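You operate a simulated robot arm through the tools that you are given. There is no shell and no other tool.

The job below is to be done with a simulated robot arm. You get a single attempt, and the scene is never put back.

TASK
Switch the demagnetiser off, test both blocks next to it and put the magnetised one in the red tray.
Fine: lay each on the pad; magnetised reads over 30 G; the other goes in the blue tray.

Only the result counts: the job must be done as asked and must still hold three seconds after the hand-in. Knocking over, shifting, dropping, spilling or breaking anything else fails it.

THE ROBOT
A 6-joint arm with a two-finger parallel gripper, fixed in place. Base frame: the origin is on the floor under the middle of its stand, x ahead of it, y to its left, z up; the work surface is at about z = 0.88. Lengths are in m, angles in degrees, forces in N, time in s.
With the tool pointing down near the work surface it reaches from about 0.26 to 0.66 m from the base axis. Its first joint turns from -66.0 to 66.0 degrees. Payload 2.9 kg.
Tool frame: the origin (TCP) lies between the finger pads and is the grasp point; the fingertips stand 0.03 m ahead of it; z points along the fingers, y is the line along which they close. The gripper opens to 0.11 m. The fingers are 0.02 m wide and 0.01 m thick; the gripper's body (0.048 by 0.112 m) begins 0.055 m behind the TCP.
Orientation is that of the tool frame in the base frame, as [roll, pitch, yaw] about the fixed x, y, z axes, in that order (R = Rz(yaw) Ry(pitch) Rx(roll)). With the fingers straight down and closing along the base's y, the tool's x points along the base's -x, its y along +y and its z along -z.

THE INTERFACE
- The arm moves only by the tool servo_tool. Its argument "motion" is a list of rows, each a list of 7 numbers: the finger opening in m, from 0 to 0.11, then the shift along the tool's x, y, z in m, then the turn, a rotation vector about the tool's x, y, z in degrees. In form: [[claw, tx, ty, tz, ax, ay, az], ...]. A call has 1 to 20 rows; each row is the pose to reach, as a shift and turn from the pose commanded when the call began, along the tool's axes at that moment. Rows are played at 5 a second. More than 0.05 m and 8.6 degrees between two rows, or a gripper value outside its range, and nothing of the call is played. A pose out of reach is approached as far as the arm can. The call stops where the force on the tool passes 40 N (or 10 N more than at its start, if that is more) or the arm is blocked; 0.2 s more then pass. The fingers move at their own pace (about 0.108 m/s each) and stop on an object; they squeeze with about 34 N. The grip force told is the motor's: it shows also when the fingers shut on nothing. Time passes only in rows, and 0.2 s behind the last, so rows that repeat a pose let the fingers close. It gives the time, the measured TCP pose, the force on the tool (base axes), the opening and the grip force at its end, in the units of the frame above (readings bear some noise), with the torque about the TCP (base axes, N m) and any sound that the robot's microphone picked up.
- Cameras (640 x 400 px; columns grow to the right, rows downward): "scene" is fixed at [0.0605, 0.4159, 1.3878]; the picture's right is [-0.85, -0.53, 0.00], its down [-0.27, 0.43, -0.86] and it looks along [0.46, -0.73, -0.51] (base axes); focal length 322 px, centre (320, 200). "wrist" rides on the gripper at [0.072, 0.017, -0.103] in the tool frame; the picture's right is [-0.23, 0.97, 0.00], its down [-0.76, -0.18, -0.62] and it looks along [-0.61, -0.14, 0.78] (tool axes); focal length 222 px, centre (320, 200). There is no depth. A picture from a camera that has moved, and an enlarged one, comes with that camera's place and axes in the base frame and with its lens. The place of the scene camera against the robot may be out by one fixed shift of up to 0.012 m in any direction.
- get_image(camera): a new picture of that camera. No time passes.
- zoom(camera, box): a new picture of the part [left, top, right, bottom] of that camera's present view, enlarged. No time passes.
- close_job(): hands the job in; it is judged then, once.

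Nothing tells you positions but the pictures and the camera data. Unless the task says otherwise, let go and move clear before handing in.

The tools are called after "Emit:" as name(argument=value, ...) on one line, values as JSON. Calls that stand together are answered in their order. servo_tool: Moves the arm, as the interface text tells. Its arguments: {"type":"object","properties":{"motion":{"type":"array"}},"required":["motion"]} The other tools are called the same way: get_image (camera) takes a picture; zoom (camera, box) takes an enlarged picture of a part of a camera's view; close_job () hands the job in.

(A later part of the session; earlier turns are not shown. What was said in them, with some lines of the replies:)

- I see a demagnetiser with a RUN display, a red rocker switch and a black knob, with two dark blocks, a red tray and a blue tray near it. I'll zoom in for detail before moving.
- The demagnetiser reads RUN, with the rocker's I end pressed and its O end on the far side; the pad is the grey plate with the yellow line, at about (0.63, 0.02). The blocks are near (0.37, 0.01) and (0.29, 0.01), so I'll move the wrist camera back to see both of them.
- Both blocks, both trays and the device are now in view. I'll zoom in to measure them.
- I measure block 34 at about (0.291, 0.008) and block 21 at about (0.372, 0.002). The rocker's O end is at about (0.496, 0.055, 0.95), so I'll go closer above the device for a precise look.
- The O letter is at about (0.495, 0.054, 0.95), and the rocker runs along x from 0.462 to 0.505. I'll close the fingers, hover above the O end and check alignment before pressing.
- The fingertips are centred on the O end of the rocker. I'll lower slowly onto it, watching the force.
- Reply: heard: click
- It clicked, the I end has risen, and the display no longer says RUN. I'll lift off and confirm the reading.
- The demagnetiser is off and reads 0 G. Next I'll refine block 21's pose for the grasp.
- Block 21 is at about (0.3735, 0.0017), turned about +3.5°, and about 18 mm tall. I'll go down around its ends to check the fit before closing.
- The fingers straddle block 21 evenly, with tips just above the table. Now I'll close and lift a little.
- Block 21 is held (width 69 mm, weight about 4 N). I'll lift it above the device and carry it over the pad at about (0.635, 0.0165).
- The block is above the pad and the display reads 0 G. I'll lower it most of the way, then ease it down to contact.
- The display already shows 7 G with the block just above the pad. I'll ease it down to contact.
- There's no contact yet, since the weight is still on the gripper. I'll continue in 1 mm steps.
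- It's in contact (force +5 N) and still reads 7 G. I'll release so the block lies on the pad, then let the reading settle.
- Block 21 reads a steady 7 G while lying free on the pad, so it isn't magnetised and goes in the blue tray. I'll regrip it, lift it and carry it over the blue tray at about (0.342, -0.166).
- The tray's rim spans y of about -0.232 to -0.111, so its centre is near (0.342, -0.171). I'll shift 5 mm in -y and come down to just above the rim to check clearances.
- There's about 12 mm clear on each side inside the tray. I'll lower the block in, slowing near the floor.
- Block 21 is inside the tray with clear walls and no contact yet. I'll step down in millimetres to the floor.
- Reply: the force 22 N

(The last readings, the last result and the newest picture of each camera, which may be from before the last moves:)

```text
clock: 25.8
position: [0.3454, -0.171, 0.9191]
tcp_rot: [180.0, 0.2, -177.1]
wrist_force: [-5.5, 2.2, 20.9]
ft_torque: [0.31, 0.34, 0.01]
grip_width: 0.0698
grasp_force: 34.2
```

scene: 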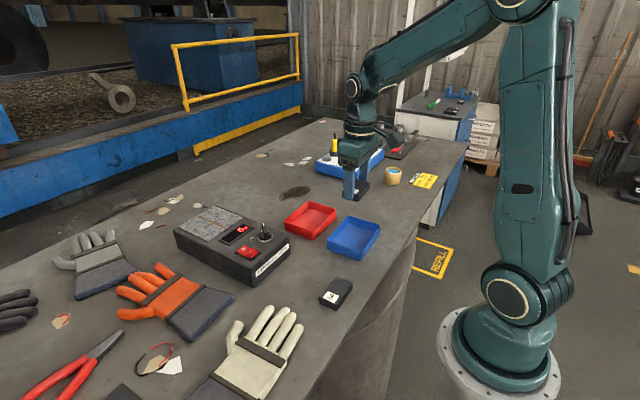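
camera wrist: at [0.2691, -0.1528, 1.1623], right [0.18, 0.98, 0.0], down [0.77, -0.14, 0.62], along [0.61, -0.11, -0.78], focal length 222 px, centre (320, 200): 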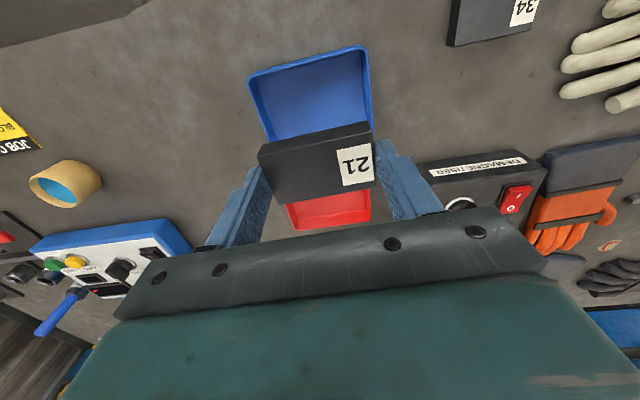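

It's in firm contact with the tray floor. I'll relax by 1.5 mm, then open just enough to release and rise straight up.

Emit:
servo_tool(motion=[[0.05, 0, 0, -0.0015, 0, 0, 0], [0.05, 0, 0, -0.0015, 0, 0, 0], [0.074, 0, 0, -0.0015, 0, 0, 0], [0.079, 0, 0, -0.0015, 0, 0, 0], [0.08, 0, 0, -0.0015, 0, 0, 0], [0.08, 0, 0, -0.0015, 0, 0, 0]])

Emit:
zoom(camera="wrist", box=[200, 30, 440, 240])

Emit:
zoom(camera="scene", box=[300, 165, 400, 265])

```text
clock: 27.2
position: [0.345, -0.1706, 0.9194]
tcp_rot: [180.0, 0.0, -177.1]
wrist_force: [0.0, 0.1, 0.4]
ft_torque: [-0.03, 0.03, -0.03]
grip_width: 0.0799
grasp_force: 0.0
```

```text
1.90 times, centred on (320, 135) of wrist
camera zoom: at [0.2731, -0.1589, 1.0228], right [0.18, 0.98, 0.0], down [0.77, -0.14, 0.62], along [0.61, -0.11, -0.78], focal length 423 px, centre (320, 324)
```

zoom: 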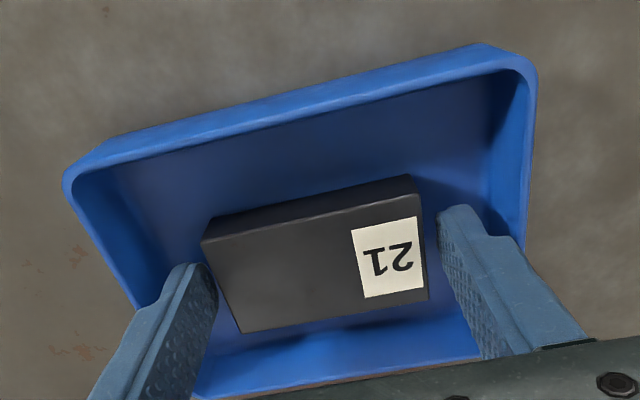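

```text
4.00 times, centred on (350, 215) of scene
camera zoom: at [0.0605, 0.4159, 1.3878], right [-0.85, -0.53, 0.0], down [-0.27, 0.43, -0.86], along [0.46, -0.73, -0.51], focal length 1290 px, centre (200, 140)
```

zoom: 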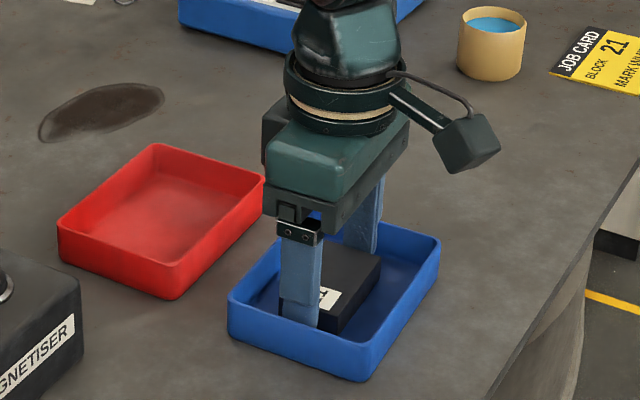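

Block 21 is free in the blue tray. I'll rise straight up and move above block 34.

Emit:
servo_tool(motion=[[0.08, 0, 0, -0.02, 0, 0, 0], [0.08, 0, 0, -0.05, 0, 0, 0], [0.08, 0, 0, -0.09, 0, 0, 0], [0.09, 0.005, 0.02, -0.13, 0, 0, 0.5], [0.1, 0.015, 0.06, -0.15, 0, 0, 1], [0.1, 0.025, 0.1, -0.16, 0, 0, 2], [0.1, 0.035, 0.14, -0.17, 0, 0, 3], [0.1, 0.0406, 0.17, -0.17, 0, 0, 3], [0.1, 0.0406, 0.1814, -0.17, 0, 0, 3], [0.1, 0.0406, 0.1814, -0.17, 0, 0, 3]])

Emit:
get_image(camera="wrist")

Emit:
zoom(camera="scene", box=[280, 190, 400, 310])

```text
clock: 29.4
position: [0.2949, 0.0064, 1.0892]
tcp_rot: [-179.9, -0.1, -180.0]
wrist_force: [-0.3, 0.5, 0.3]
ft_torque: [0.0, 0.02, 0.02]
grip_width: 0.0998
grasp_force: 0.1
```

```text
taken
camera wrist: at [0.2237, 0.0225, 1.1941], right [0.23, 0.97, 0.0], down [0.76, -0.18, 0.62], along [0.61, -0.14, -0.78], focal length 222 px, centre (320, 200)
```

wrist: 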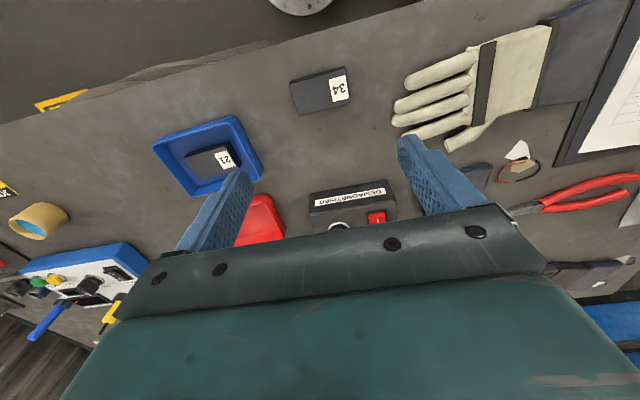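

```text
3.33 times, centred on (340, 250) of scene
camera zoom: at [0.0605, 0.4159, 1.3878], right [-0.85, -0.53, 0.0], down [-0.27, 0.43, -0.86], along [0.46, -0.73, -0.51], focal length 1075 px, centre (253, 33)
```

zoom: 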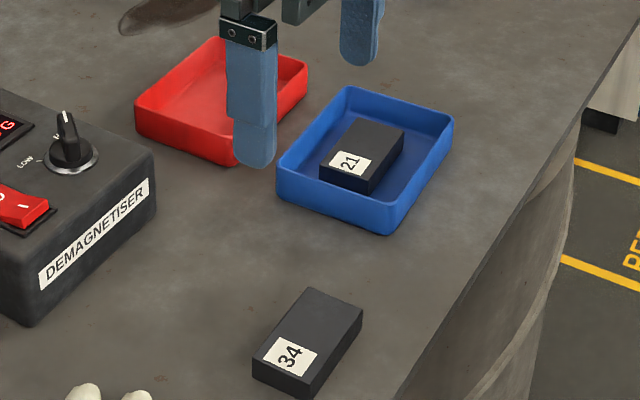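

Block 21 sits in the blue tray and block 34 is below me. I'll zoom in to refine its pose.

Emit:
zoom(camera="wrist", box=[270, 40, 390, 140])

```text
4.00 times, centred on (330, 90) of wrist
camera zoom: at [0.2237, 0.0225, 1.1941], right [0.23, 0.97, 0.0], down [0.76, -0.18, 0.62], along [0.61, -0.14, -0.78], focal length 888 px, centre (280, 640)
```

zoom: 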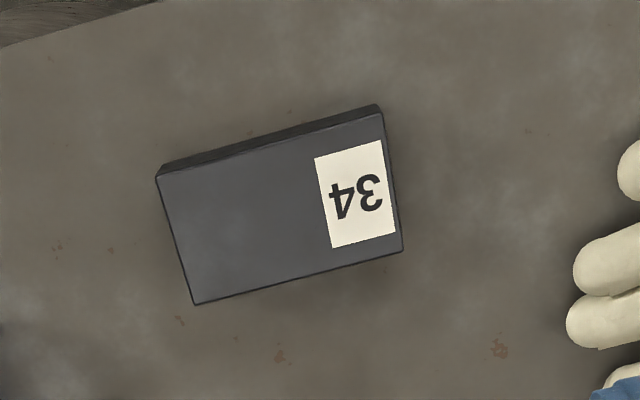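

Block 34 is at about (0.291, 0.0075), turned about +1°. I'll descend around it.

Emit:
servo_tool(motion=[[0.1, 0.0038, 0.0005, 0.04, 0, 0, -1], [0.1, 0.0038, 0.0005, 0.08, 0, 0, -1], [0.1, 0.0038, 0.0005, 0.12, 0, 0, -1], [0.1, 0.0038, 0.0005, 0.15, 0, 0, -1], [0.1, 0.0038, 0.0005, 0.165, 0, 0, -1], [0.1, 0.0038, 0.0005, 0.174, 0, 0, -1], [0.1, 0.0038, 0.0005, 0.174, 0, 0, -1]])

Emit:
get_image(camera="wrist")

Emit:
zoom(camera="scene", box=[280, 220, 400, 320])

```text
clock: 31.0
position: [0.2902, 0.0061, 0.9121]
tcp_rot: [-180.0, 0.1, -179.0]
wrist_force: [0.0, -0.3, 0.4]
ft_torque: [-0.03, 0.02, 0.01]
grip_width: 0.1
grasp_force: 0.0
```

```text
taken
camera wrist: at [0.2185, 0.0219, 1.0173], right [0.21, 0.98, 0.0], down [0.76, -0.17, 0.62], along [0.61, -0.13, -0.78], focal length 222 px, centre (320, 200)
```

wrist: 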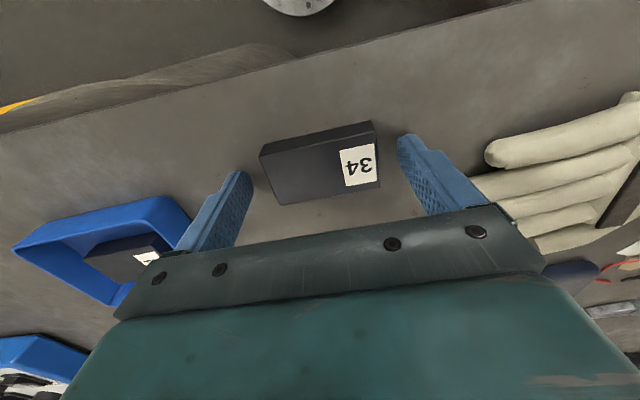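

```text
4.00 times, centred on (340, 270) of scene
camera zoom: at [0.0605, 0.4159, 1.3878], right [-0.85, -0.53, 0.0], down [-0.27, 0.43, -0.86], along [0.46, -0.73, -0.51], focal length 1290 px, centre (240, -80)
```

zoom: 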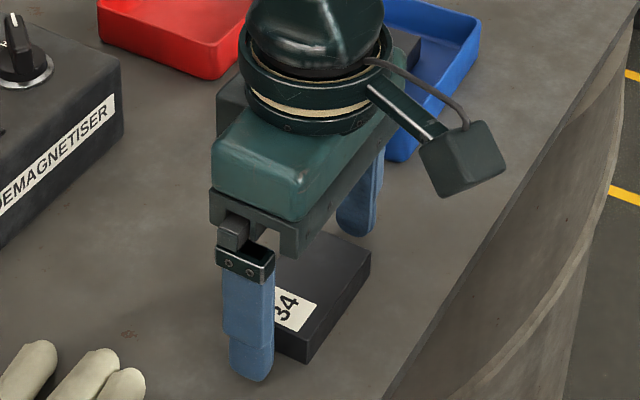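

The fingers straddle block 34 evenly. I'll close, lift and carry it over the pad.

Emit:
servo_tool(motion=[[0.08, 0, 0, 0, 0, 0, 0], [0.06, 0, 0, 0, 0, 0, 0], [0.05, 0, 0, 0, 0, 0, 0], [0.05, 0, 0, 0, 0, 0, 0], [0.05, 0, 0, 0, 0, 0, 0], [0.05, 0, 0, -0.005, 0, 0, 0], [0.05, 0, 0, -0.02, 0, 0, 0], [0.05, 0, 0, -0.05, 0, 0, 0], [0.05, 0, 0, -0.09, 0, 0, 0], [0.05, 0, 0, -0.13, 0, 0, 0], [0.05, 0, 0, -0.145, 0, 0, 0]])

Emit:
get_image(camera="wrist")

```text
clock: 33.4
position: [0.2932, 0.0078, 1.06]
tcp_rot: [-180.0, 0.0, -179.0]
wrist_force: [0.0, -0.1, -3.6]
ft_torque: [0.02, -0.02, 0.0]
grip_width: 0.0695
grasp_force: 33.8
```

```text
taken
camera wrist: at [0.2219, 0.0228, 1.1639], right [0.21, 0.98, 0.0], down [0.77, -0.16, 0.62], along [0.61, -0.13, -0.78], focal length 222 px, centre (320, 200)
```

wrist: 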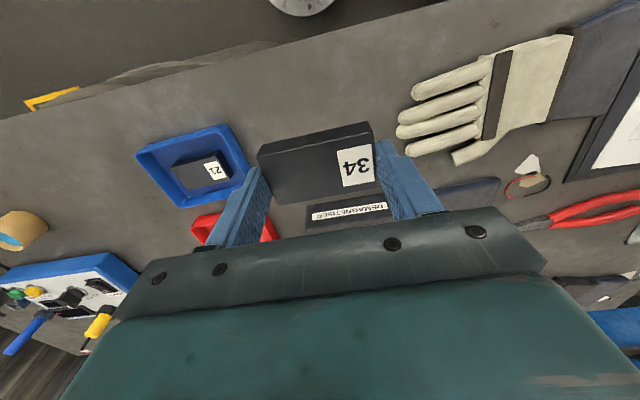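

Block 34 is held. I'll carry it over the pad.

Emit:
servo_tool(motion=[[0.05, -0.03, 0, 0, 0, 0, 0.5], [0.05, -0.07, 0, 0, 0, 0, 1], [0.05, -0.11, 0.001, 0, 0, 0, 1], [0.05, -0.15, 0.001, 0, 0, 0, 1], [0.05, -0.19, 0.002, 0, 0, 0, 1], [0.05, -0.23, 0.002, 0, 0, 0, 1], [0.05, -0.27, 0.003, 0, 0, 0, 1], [0.05, -0.305, 0.003, 0, 0, 0, 1], [0.05, -0.33, 0.003, 0, 0, 0, 1], [0.05, -0.343, 0.003, 0, 0, 0, 1], [0.05, -0.343, 0.003, 0, 0, 0, 1]])

Emit:
get_image(camera="wrist")

Emit:
zoom(camera="scene", box=[165, 165, 305, 265])

```text
clock: 35.8
position: [0.6325, 0.0186, 1.0608]
tcp_rot: [180.0, -0.1, -179.9]
wrist_force: [-0.6, -0.5, -2.5]
ft_torque: [-0.02, -0.01, 0.03]
grip_width: 0.0694
grasp_force: 34.3
```

```text
taken
camera wrist: at [0.5612, 0.033, 1.1646], right [0.23, 0.97, 0.0], down [0.76, -0.18, 0.62], along [0.61, -0.14, -0.78], focal length 222 px, centre (320, 200)
```

wrist: 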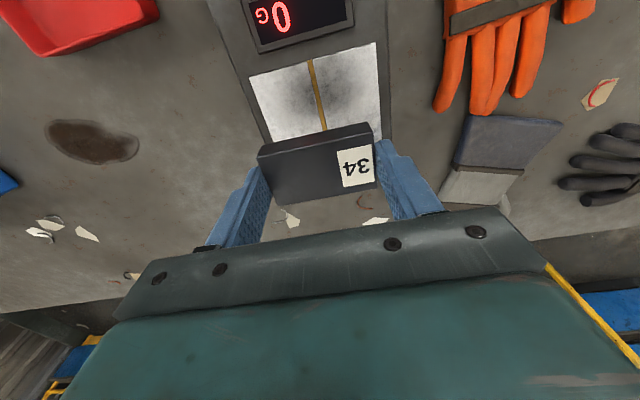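

```text
4.00 times, centred on (235, 215) of scene
camera zoom: at [0.0606, 0.4159, 1.3878], right [-0.85, -0.53, 0.0], down [-0.27, 0.43, -0.86], along [0.46, -0.73, -0.51], focal length 1290 px, centre (660, 140)
```

zoom: 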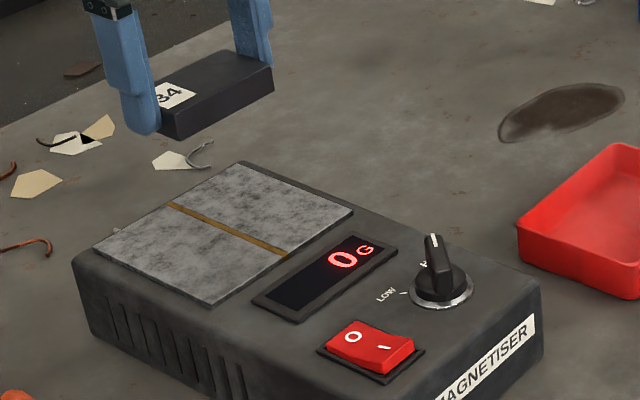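

Block 34 is above the pad. I'll lower it as before.

Emit:
servo_tool(motion=[[0.05, 0, 0, 0.025, 0, 0, 0], [0.05, 0, 0, 0.045, 0, 0, 0], [0.05, 0, 0, 0.06, 0, 0, 0], [0.05, 0, 0, 0.07, 0, 0, 0], [0.05, 0, 0, 0.075, 0, 0, 0], [0.05, 0, 0, 0.077, 0, 0, 0], [0.05, 0, 0, 0.0775, 0, 0, 0]])

Emit:
zoom(camera="scene", box=[180, 185, 260, 245])

```text
clock: 37.4
position: [0.6347, 0.0166, 0.9827]
tcp_rot: [180.0, 0.0, 180.0]
wrist_force: [0.3, -1.3, -3.3]
ft_torque: [0.03, -0.02, -0.04]
grip_width: 0.0695
grasp_force: 34.1
```

```text
6.67 times, centred on (220, 215) of scene
camera zoom: at [0.0606, 0.4159, 1.3878], right [-0.85, -0.53, 0.0], down [-0.27, 0.43, -0.86], along [0.46, -0.73, -0.51], focal length 2149 px, centre (987, 100)
```

zoom: 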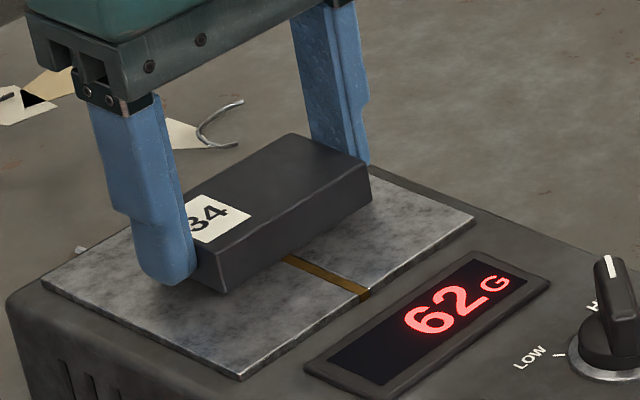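

It reads 62 G just above the pad. I'll lay it fully on the pad to confirm.

Emit:
servo_tool(motion=[[0.05, 0, 0, 0.001, 0, 0, 0], [0.05, 0, 0, 0.002, 0, 0, 0], [0.05, 0, 0, 0.003, 0, 0, 0]])

```text
clock: 38.2
position: [0.6346, 0.0166, 0.9796]
tcp_rot: [-180.0, 0.1, -179.9]
wrist_force: [-0.4, -0.3, -3.7]
ft_torque: [0.0, 0.0, -0.02]
grip_width: 0.0697
grasp_force: 34.1
```

Emit:
servo_tool(motion=[[0.05, 0, 0, 0.001, 0, 0, 0], [0.05, 0, 0, 0.002, 0, 0, 0]])

```text
clock: 38.8
position: [0.6347, 0.0164, 0.9772]
tcp_rot: [-180.0, 0.0, 179.9]
wrist_force: [-0.5, 0.4, -1.7]
ft_torque: [-0.03, -0.01, 0.05]
grip_width: 0.0698
grasp_force: 33.9
```

Contact is just starting, so I'll go down a fraction more and then release.

Emit:
servo_tool(motion=[[0.05, 0, 0, 0.0007, 0, 0, 0], [0.05, 0, 0, 0.0012, 0, 0, 0], [0.05, 0, 0, 0.0012, 0, 0, 0]])

```text
clock: 39.6
position: [0.6344, 0.0187, 0.9773]
tcp_rot: [180.0, 0.0, 180.0]
wrist_force: [-1.4, -2.0, 3.6]
ft_torque: [0.18, 0.12, 0.07]
grip_width: 0.0695
grasp_force: 33.9
```

Emit:
servo_tool(motion=[[0.075, 0, 0, 0, 0, 0, 0], [0.085, 0, 0, 0, 0, 0, 0], [0.09, 0, 0, 0, 0, 0, 0], [0.09, 0, 0, 0, 0, 0, 0], [0.09, 0, 0, 0, 0, 0, 0], [0.09, 0, 0, 0, 0, 0, 0], [0.09, 0, 0, 0, 0, 0, 0]])

Emit:
zoom(camera="scene", box=[180, 185, 260, 245])

Emit:
get_image(camera="wrist")

```text
clock: 41.2
position: [0.635, 0.018, 0.9771]
tcp_rot: [179.9, 0.0, -180.0]
wrist_force: [-0.5, 0.2, -0.7]
ft_torque: [0.01, -0.01, 0.01]
grip_width: 0.0901
grasp_force: 0.1
```

```text
6.67 times, centred on (220, 215) of scene
camera zoom: at [0.0605, 0.4159, 1.3878], right [-0.85, -0.53, 0.0], down [-0.27, 0.43, -0.86], along [0.46, -0.73, -0.51], focal length 2149 px, centre (987, 100)
```

zoom: 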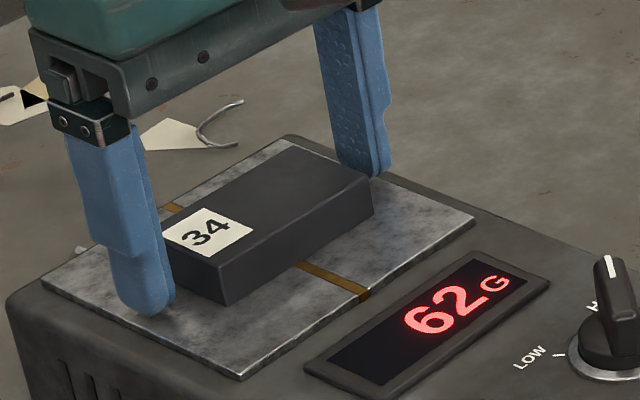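

```text
taken
camera wrist: at [0.5629, 0.0338, 1.0808], right [0.23, 0.97, 0.0], down [0.76, -0.18, 0.62], along [0.61, -0.14, -0.78], focal length 222 px, centre (320, 200)
```

wrist: 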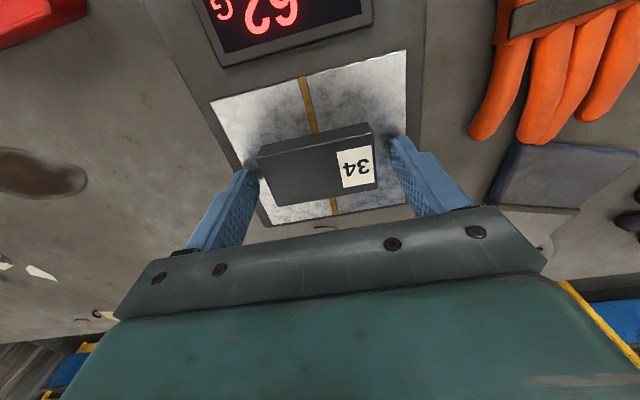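

Block 34 reads 62 G on the pad, so it's the magnetised one and goes in the red tray. I'll regrip it, lift it and carry it over the red tray.

Emit:
servo_tool(motion=[[0.075, 0, 0, 0, 0, 0, 0], [0.06, 0, 0, 0, 0, 0, 0], [0.05, 0, 0, 0, 0, 0, 0], [0.05, 0, 0, 0, 0, 0, 0], [0.05, 0, 0, -0.005, 0, 0, 0], [0.05, 0, 0, -0.03, 0, 0, 0], [0.05, 0, 0, -0.06, 0, 0, 0], [0.05, 0.01, -0.01, -0.08, 0, 0, 0], [0.05, 0.04, -0.04, -0.085, 0, 0, 0], [0.05, 0.07, -0.07, -0.085, 0, 0, 0], [0.05, 0.1, -0.1, -0.085, 0, 0, 0], [0.05, 0.125, -0.13, -0.085, 0, 0, -1], [0.05, 0.145, -0.16, -0.085, 0, 0, -3], [0.05, 0.155, -0.18, -0.085, 0, 0, -5], [0.05, 0.16, -0.1945, -0.085, 0, 0, -5], [0.05, 0.16, -0.1945, -0.085, 0, 0, -5]])

Emit:
get_image(camera="wrist")

Emit:
zoom(camera="wrist", box=[220, 30, 420, 240])

Emit:
zoom(camera="scene", box=[230, 130, 400, 265])

```text
clock: 44.6
position: [0.4746, -0.1766, 1.0603]
tcp_rot: [179.9, 0.1, -174.9]
wrist_force: [0.1, -0.6, -3.3]
ft_torque: [0.01, 0.0, 0.05]
grip_width: 0.0696
grasp_force: 33.9
```

```text
taken
camera wrist: at [0.4017, -0.1674, 1.1645], right [0.14, 0.99, 0.0], down [0.77, -0.11, 0.62], along [0.62, -0.09, -0.78], focal length 222 px, centre (320, 200)
```

wrist: 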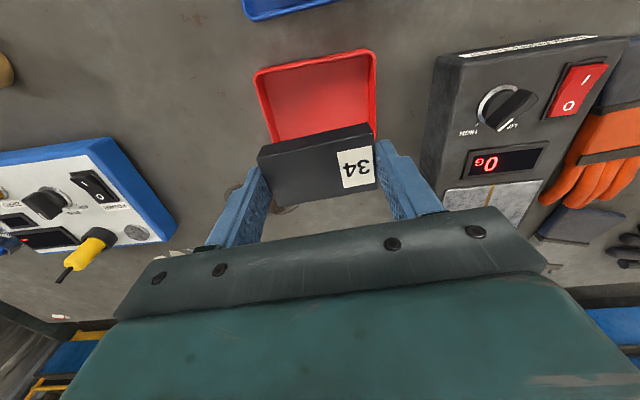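

```text
1.90 times, centred on (320, 135) of wrist
camera zoom: at [0.4017, -0.1674, 1.1645], right [0.14, 0.99, 0.0], down [0.77, -0.11, 0.62], along [0.62, -0.09, -0.78], focal length 423 px, centre (320, 324)
```

zoom: 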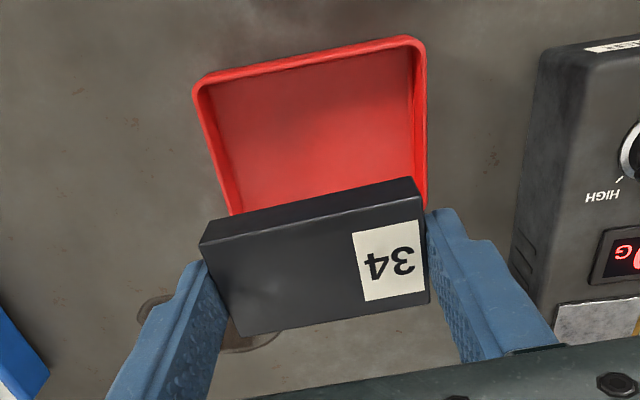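

```text
2.96 times, centred on (315, 198) of scene
camera zoom: at [0.0606, 0.4158, 1.3878], right [-0.85, -0.53, 0.0], down [-0.27, 0.43, -0.86], along [0.46, -0.73, -0.51], focal length 955 px, centre (335, 207)
```

zoom: 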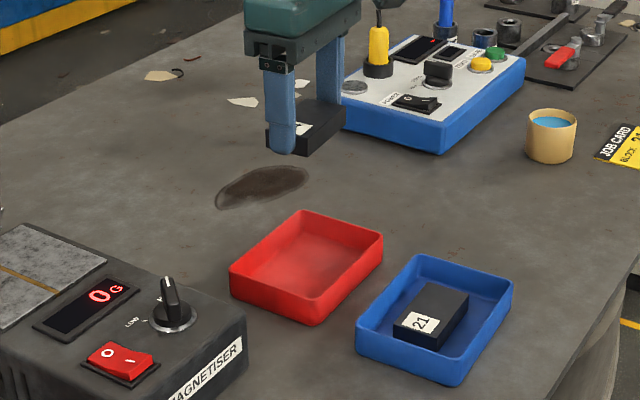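

The red tray's centre is near (0.478, -0.1785), turned about +2°. I'll align and descend to just above the rim.

Emit:
servo_tool(motion=[[0.05, -0.0034, -0.0008, 0.03, 0, 0, 3], [0.05, -0.0034, -0.0008, 0.06, 0, 0, 3], [0.05, -0.0034, -0.0008, 0.085, 0, 0, 3], [0.05, -0.0034, -0.0008, 0.102, 0, 0, 3], [0.05, -0.0034, -0.0008, 0.102, 0, 0, 3]])

Emit:
zoom(camera="wrist", box=[200, 30, 440, 240])

Emit:
zoom(camera="scene", box=[260, 150, 380, 250])

```text
clock: 45.8
position: [0.4779, -0.1744, 0.9579]
tcp_rot: [180.0, 0.1, -178.0]
wrist_force: [-0.2, 0.6, -4.0]
ft_torque: [-0.03, 0.03, -0.01]
grip_width: 0.0695
grasp_force: 34.2
```

```text
1.90 times, centred on (320, 135) of wrist
camera zoom: at [0.4049, -0.1614, 1.0619], right [0.19, 0.98, 0.0], down [0.77, -0.15, 0.62], along [0.61, -0.12, -0.78], focal length 423 px, centre (320, 324)
```

zoom: 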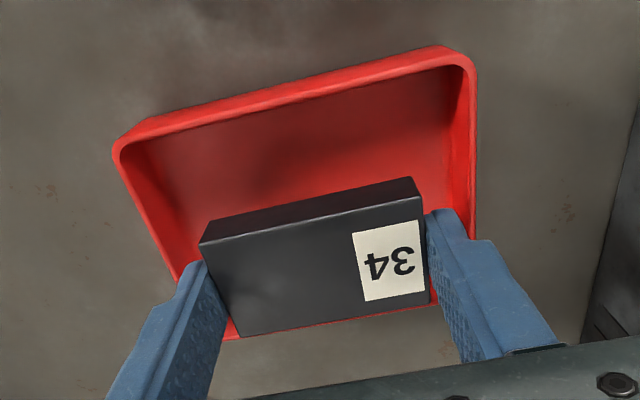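

```text
4.00 times, centred on (320, 200) of scene
camera zoom: at [0.0606, 0.4159, 1.3878], right [-0.85, -0.53, 0.0], down [-0.27, 0.43, -0.86], along [0.46, -0.73, -0.51], focal length 1290 px, centre (320, 200)
```

zoom: 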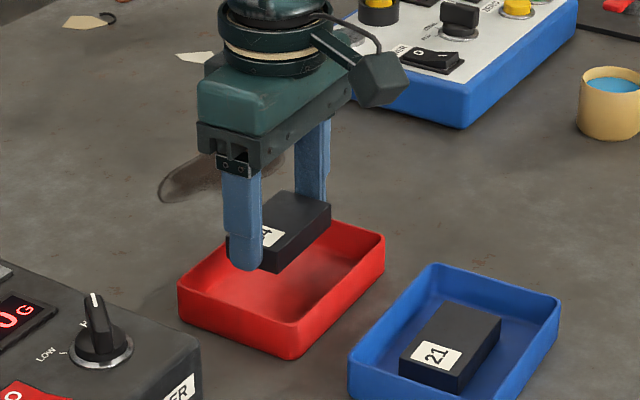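

The tray centre is about 3 mm further in -y and 2 mm further in +x than the tool. I'll correct that while lowering into the tray.

Emit:
servo_tool(motion=[[0.05, -0.002, -0.003, 0.003, 0, 0, 0], [0.05, -0.002, -0.003, 0.012, 0, 0, 0], [0.05, -0.002, -0.003, 0.022, 0, 0, 0], [0.05, -0.002, -0.003, 0.03, 0, 0, 0], [0.05, -0.002, -0.003, 0.035, 0, 0, 0], [0.05, -0.002, -0.003, 0.038, 0, 0, 0]])

Emit:
zoom(camera="wrist", box=[200, 30, 440, 240])

Emit:
zoom(camera="scene", box=[260, 150, 380, 250])

```text
clock: 47.2
position: [0.4796, -0.1826, 0.9207]
tcp_rot: [-179.9, 0.0, -178.1]
wrist_force: [-0.1, 0.1, -4.3]
ft_torque: [0.02, -0.02, -0.04]
grip_width: 0.0697
grasp_force: 33.8
```

```text
1.90 times, centred on (320, 135) of wrist
camera zoom: at [0.4078, -0.1679, 1.0247], right [0.19, 0.98, 0.0], down [0.77, -0.15, 0.62], along [0.61, -0.12, -0.78], focal length 423 px, centre (320, 324)
```

zoom: 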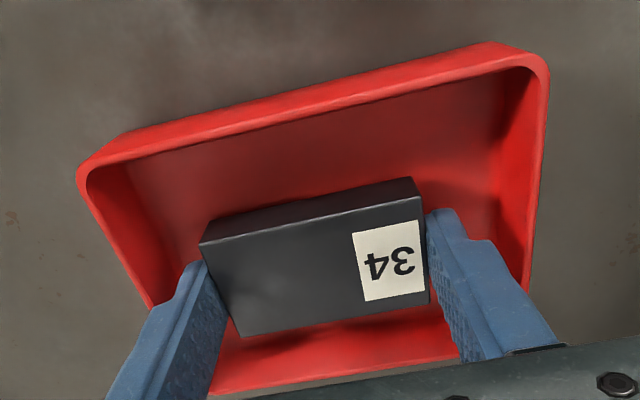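

```text
4.00 times, centred on (320, 200) of scene
camera zoom: at [0.0606, 0.4159, 1.3878], right [-0.85, -0.53, 0.0], down [-0.27, 0.43, -0.86], along [0.46, -0.73, -0.51], focal length 1290 px, centre (320, 200)
```

zoom: 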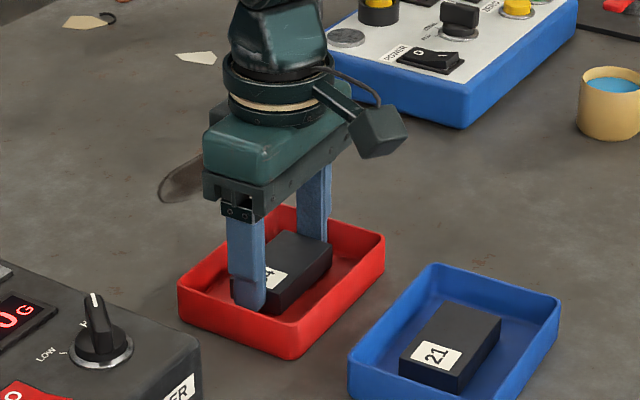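

Block 34 is inside the red tray with clear walls. I'll step down to the floor.

Emit:
servo_tool(motion=[[0.05, 0, 0, 0.001, 0, 0, 0], [0.05, 0, 0, 0.002, 0, 0, 0], [0.05, 0, 0, 0.003, 0, 0, 0]])

```text
clock: 48.0
position: [0.4813, -0.1812, 0.9184]
tcp_rot: [179.9, 0.0, -178.0]
wrist_force: [0.3, -0.5, -4.3]
ft_torque: [-0.01, 0.03, -0.01]
grip_width: 0.0694
grasp_force: 33.6
```

Emit:
servo_tool(motion=[[0.05, 0, 0, 0.0007, 0, 0, 0], [0.05, 0, 0, 0.0014, 0, 0, 0], [0.05, 0, 0, 0.0014, 0, 0, 0]])

```text
clock: 48.8
position: [0.4812, -0.1809, 0.917]
tcp_rot: [-180.0, 0.0, -178.0]
wrist_force: [-0.7, -0.4, -4.8]
ft_torque: [-0.01, 0.02, -0.03]
grip_width: 0.0698
grasp_force: 34.4
```

Emit:
servo_tool(motion=[[0.05, 0, 0, 0.0007, 0, 0, 0], [0.05, 0, 0, 0.0012, 0, 0, 0], [0.05, 0, 0, 0.0012, 0, 0, 0]])

Emit:
zoom(camera="scene", box=[280, 180, 360, 245])

```text
clock: 49.6
position: [0.4816, -0.1812, 0.9173]
tcp_rot: [-180.0, 0.2, -178.0]
wrist_force: [-0.6, -1.3, 3.9]
ft_torque: [0.07, 0.14, -0.01]
grip_width: 0.0696
grasp_force: 34.0
```

```text
6.15 times, centred on (320, 212) of scene
camera zoom: at [0.0605, 0.4159, 1.3878], right [-0.85, -0.53, 0.0], down [-0.27, 0.43, -0.86], along [0.46, -0.73, -0.51], focal length 1984 px, centre (320, 123)
```

zoom: 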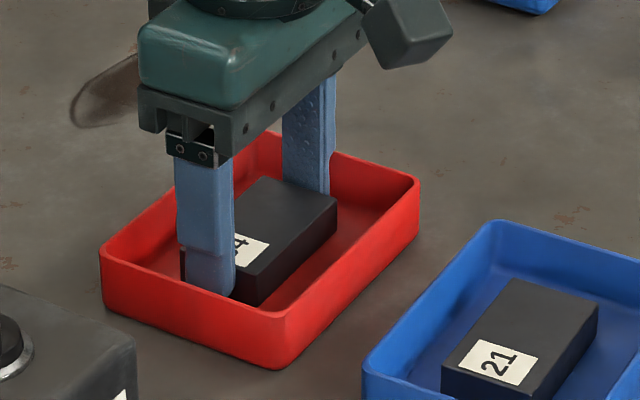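

The block now rests on the red tray's floor. I'll release with a small opening and rise straight up.

Emit:
servo_tool(motion=[[0.074, 0, 0, 0, 0, 0, 0], [0.079, 0, 0, 0, 0, 0, 0], [0.08, 0, 0, 0, 0, 0, 0], [0.08, 0, 0, 0, 0, 0, 0], [0.08, 0, 0, -0.01, 0, 0, 0], [0.08, 0, 0, -0.03, 0, 0, 0], [0.08, 0, 0, -0.07, 0, 0, 0], [0.08, 0, 0, -0.11, 0, 0, 0], [0.09, 0.02, 0.02, -0.15, 0, 0, 0], [0.09, 0.04, 0.05, -0.19, 0, 0, 0], [0.09, 0.06, 0.08, -0.22, 0, 0, 0], [0.09, 0.07, 0.11, -0.24, 0, 0, 0], [0.09, 0.07, 0.12, -0.25, 0, 0, 0], [0.09, 0.07, 0.12, -0.25, 0, 0, 0]])

Emit:
get_image(camera="scene")

Emit:
get_image(camera="wrist")

Emit:
zoom(camera="scene", box=[165, 180, 395, 320])

```text
refused: row 10 steps farther than a row can; nothing moved
```

```text
taken
```

scene: 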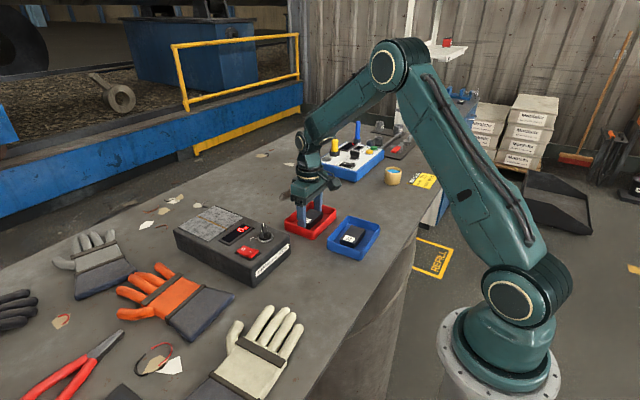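

```text
taken
camera wrist: at [0.4085, -0.1677, 1.0206], right [0.19, 0.98, 0.0], down [0.77, -0.15, 0.62], along [0.61, -0.12, -0.78], focal length 222 px, centre (320, 200)
```

wrist: 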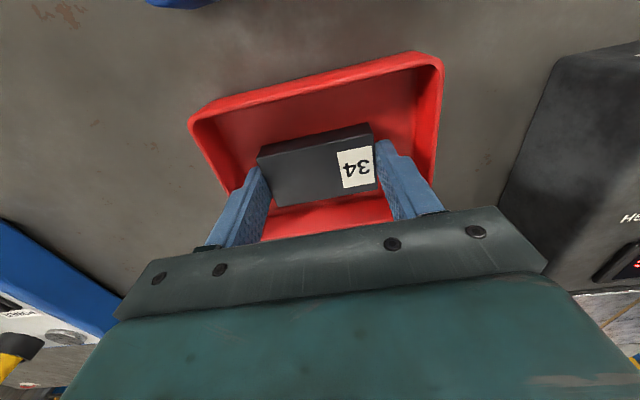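

```text
2.78 times, centred on (280, 250) of scene
camera zoom: at [0.0605, 0.4159, 1.3878], right [-0.85, -0.53, 0.0], down [-0.27, 0.43, -0.86], along [0.46, -0.73, -0.51], focal length 897 px, centre (431, 61)
```

zoom: 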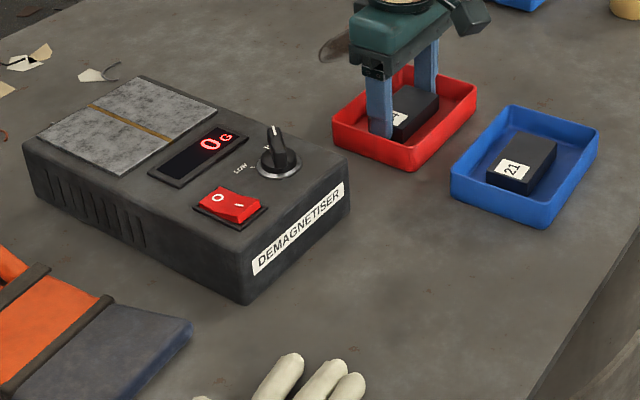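

That call was refused because one row stepped too far, and nothing moved, so the block is still held on the tray floor. I'll repeat it with smaller steps.

Emit:
servo_tool(motion=[[0.074, 0, 0, 0, 0, 0, 0], [0.079, 0, 0, 0, 0, 0, 0], [0.08, 0, 0, 0, 0, 0, 0], [0.08, 0, 0, 0, 0, 0, 0], [0.08, 0, 0, -0.01, 0, 0, 0], [0.08, 0, 0, -0.03, 0, 0, 0], [0.08, 0, 0, -0.065, 0, 0, 0], [0.08, 0, 0, -0.1, 0, 0, 0], [0.08, 0, 0, -0.135, 0, 0, 0], [0.08, 0.01, 0.02, -0.165, 0, 0, 0], [0.08, 0.03, 0.045, -0.185, 0, 0, 0], [0.08, 0.05, 0.07, -0.205, 0, 0, 0], [0.08, 0.065, 0.095, -0.225, 0, 0, 0], [0.08, 0.07, 0.12, -0.24, 0, 0, 0], [0.08, 0.07, 0.12, -0.24, 0, 0, 0]])

Emit:
get_image(camera="scene")

Emit:
get_image(camera="wrist")

Emit:
zoom(camera="scene", box=[165, 180, 395, 320])

```text
clock: 52.8
position: [0.4066, -0.0605, 1.1563]
tcp_rot: [-180.0, 0.0, -177.9]
wrist_force: [0.1, -0.2, -0.1]
ft_torque: [0.03, 0.01, -0.02]
grip_width: 0.0802
grasp_force: 0.0
```

```text
taken
```

scene: 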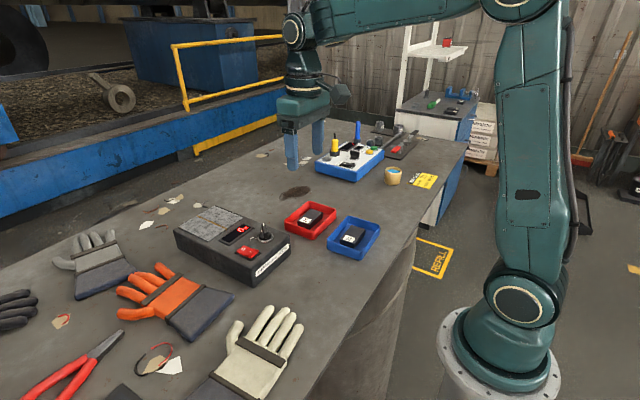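

```text
taken
camera wrist: at [0.3343, -0.0474, 1.2601], right [0.19, 0.98, 0.0], down [0.77, -0.15, 0.62], along [0.61, -0.12, -0.78], focal length 222 px, centre (320, 200)
```

wrist: 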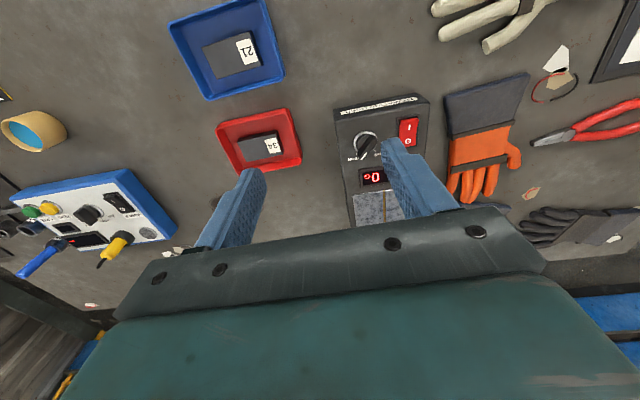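

```text
2.78 times, centred on (280, 250) of scene
camera zoom: at [0.0605, 0.4159, 1.3878], right [-0.85, -0.53, 0.0], down [-0.27, 0.43, -0.86], along [0.46, -0.73, -0.51], focal length 897 px, centre (431, 61)
```

zoom: 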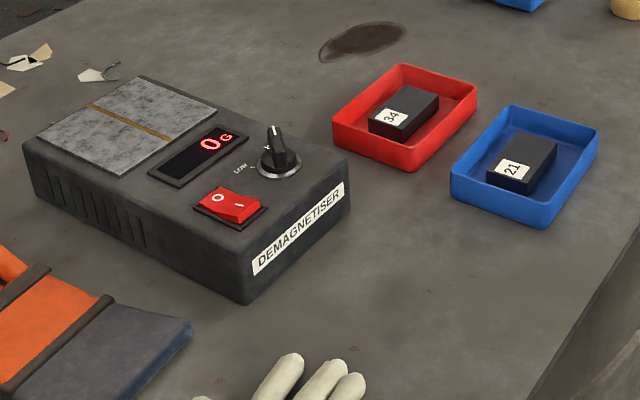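

Block 34 (62 G) lies in the red tray and block 21 (7 G) in the blue tray. The demagnetiser is off and reads 0 G, nothing else has moved, and the gripper is clear, so I'm handing in.

Emit:
close_job()

```text
The job is handed in.
```

The job is handed in: the demagnetiser is off and both blocks are tested and in their trays.

| Block | Reading on the pad | Magnetised (over 30 G)? | Tray |
|---|---|---|---|
| 34 | 62 G | Yes | Red |
| 21 | 7 G | No | Blue |

I switched the demagnetiser off before either block went near the pad. It clicked over to O, and its display read 0 G before the first test and again at the end. In the last pictures nothing else on the bench looked moved, and the gripper was empty and clear.
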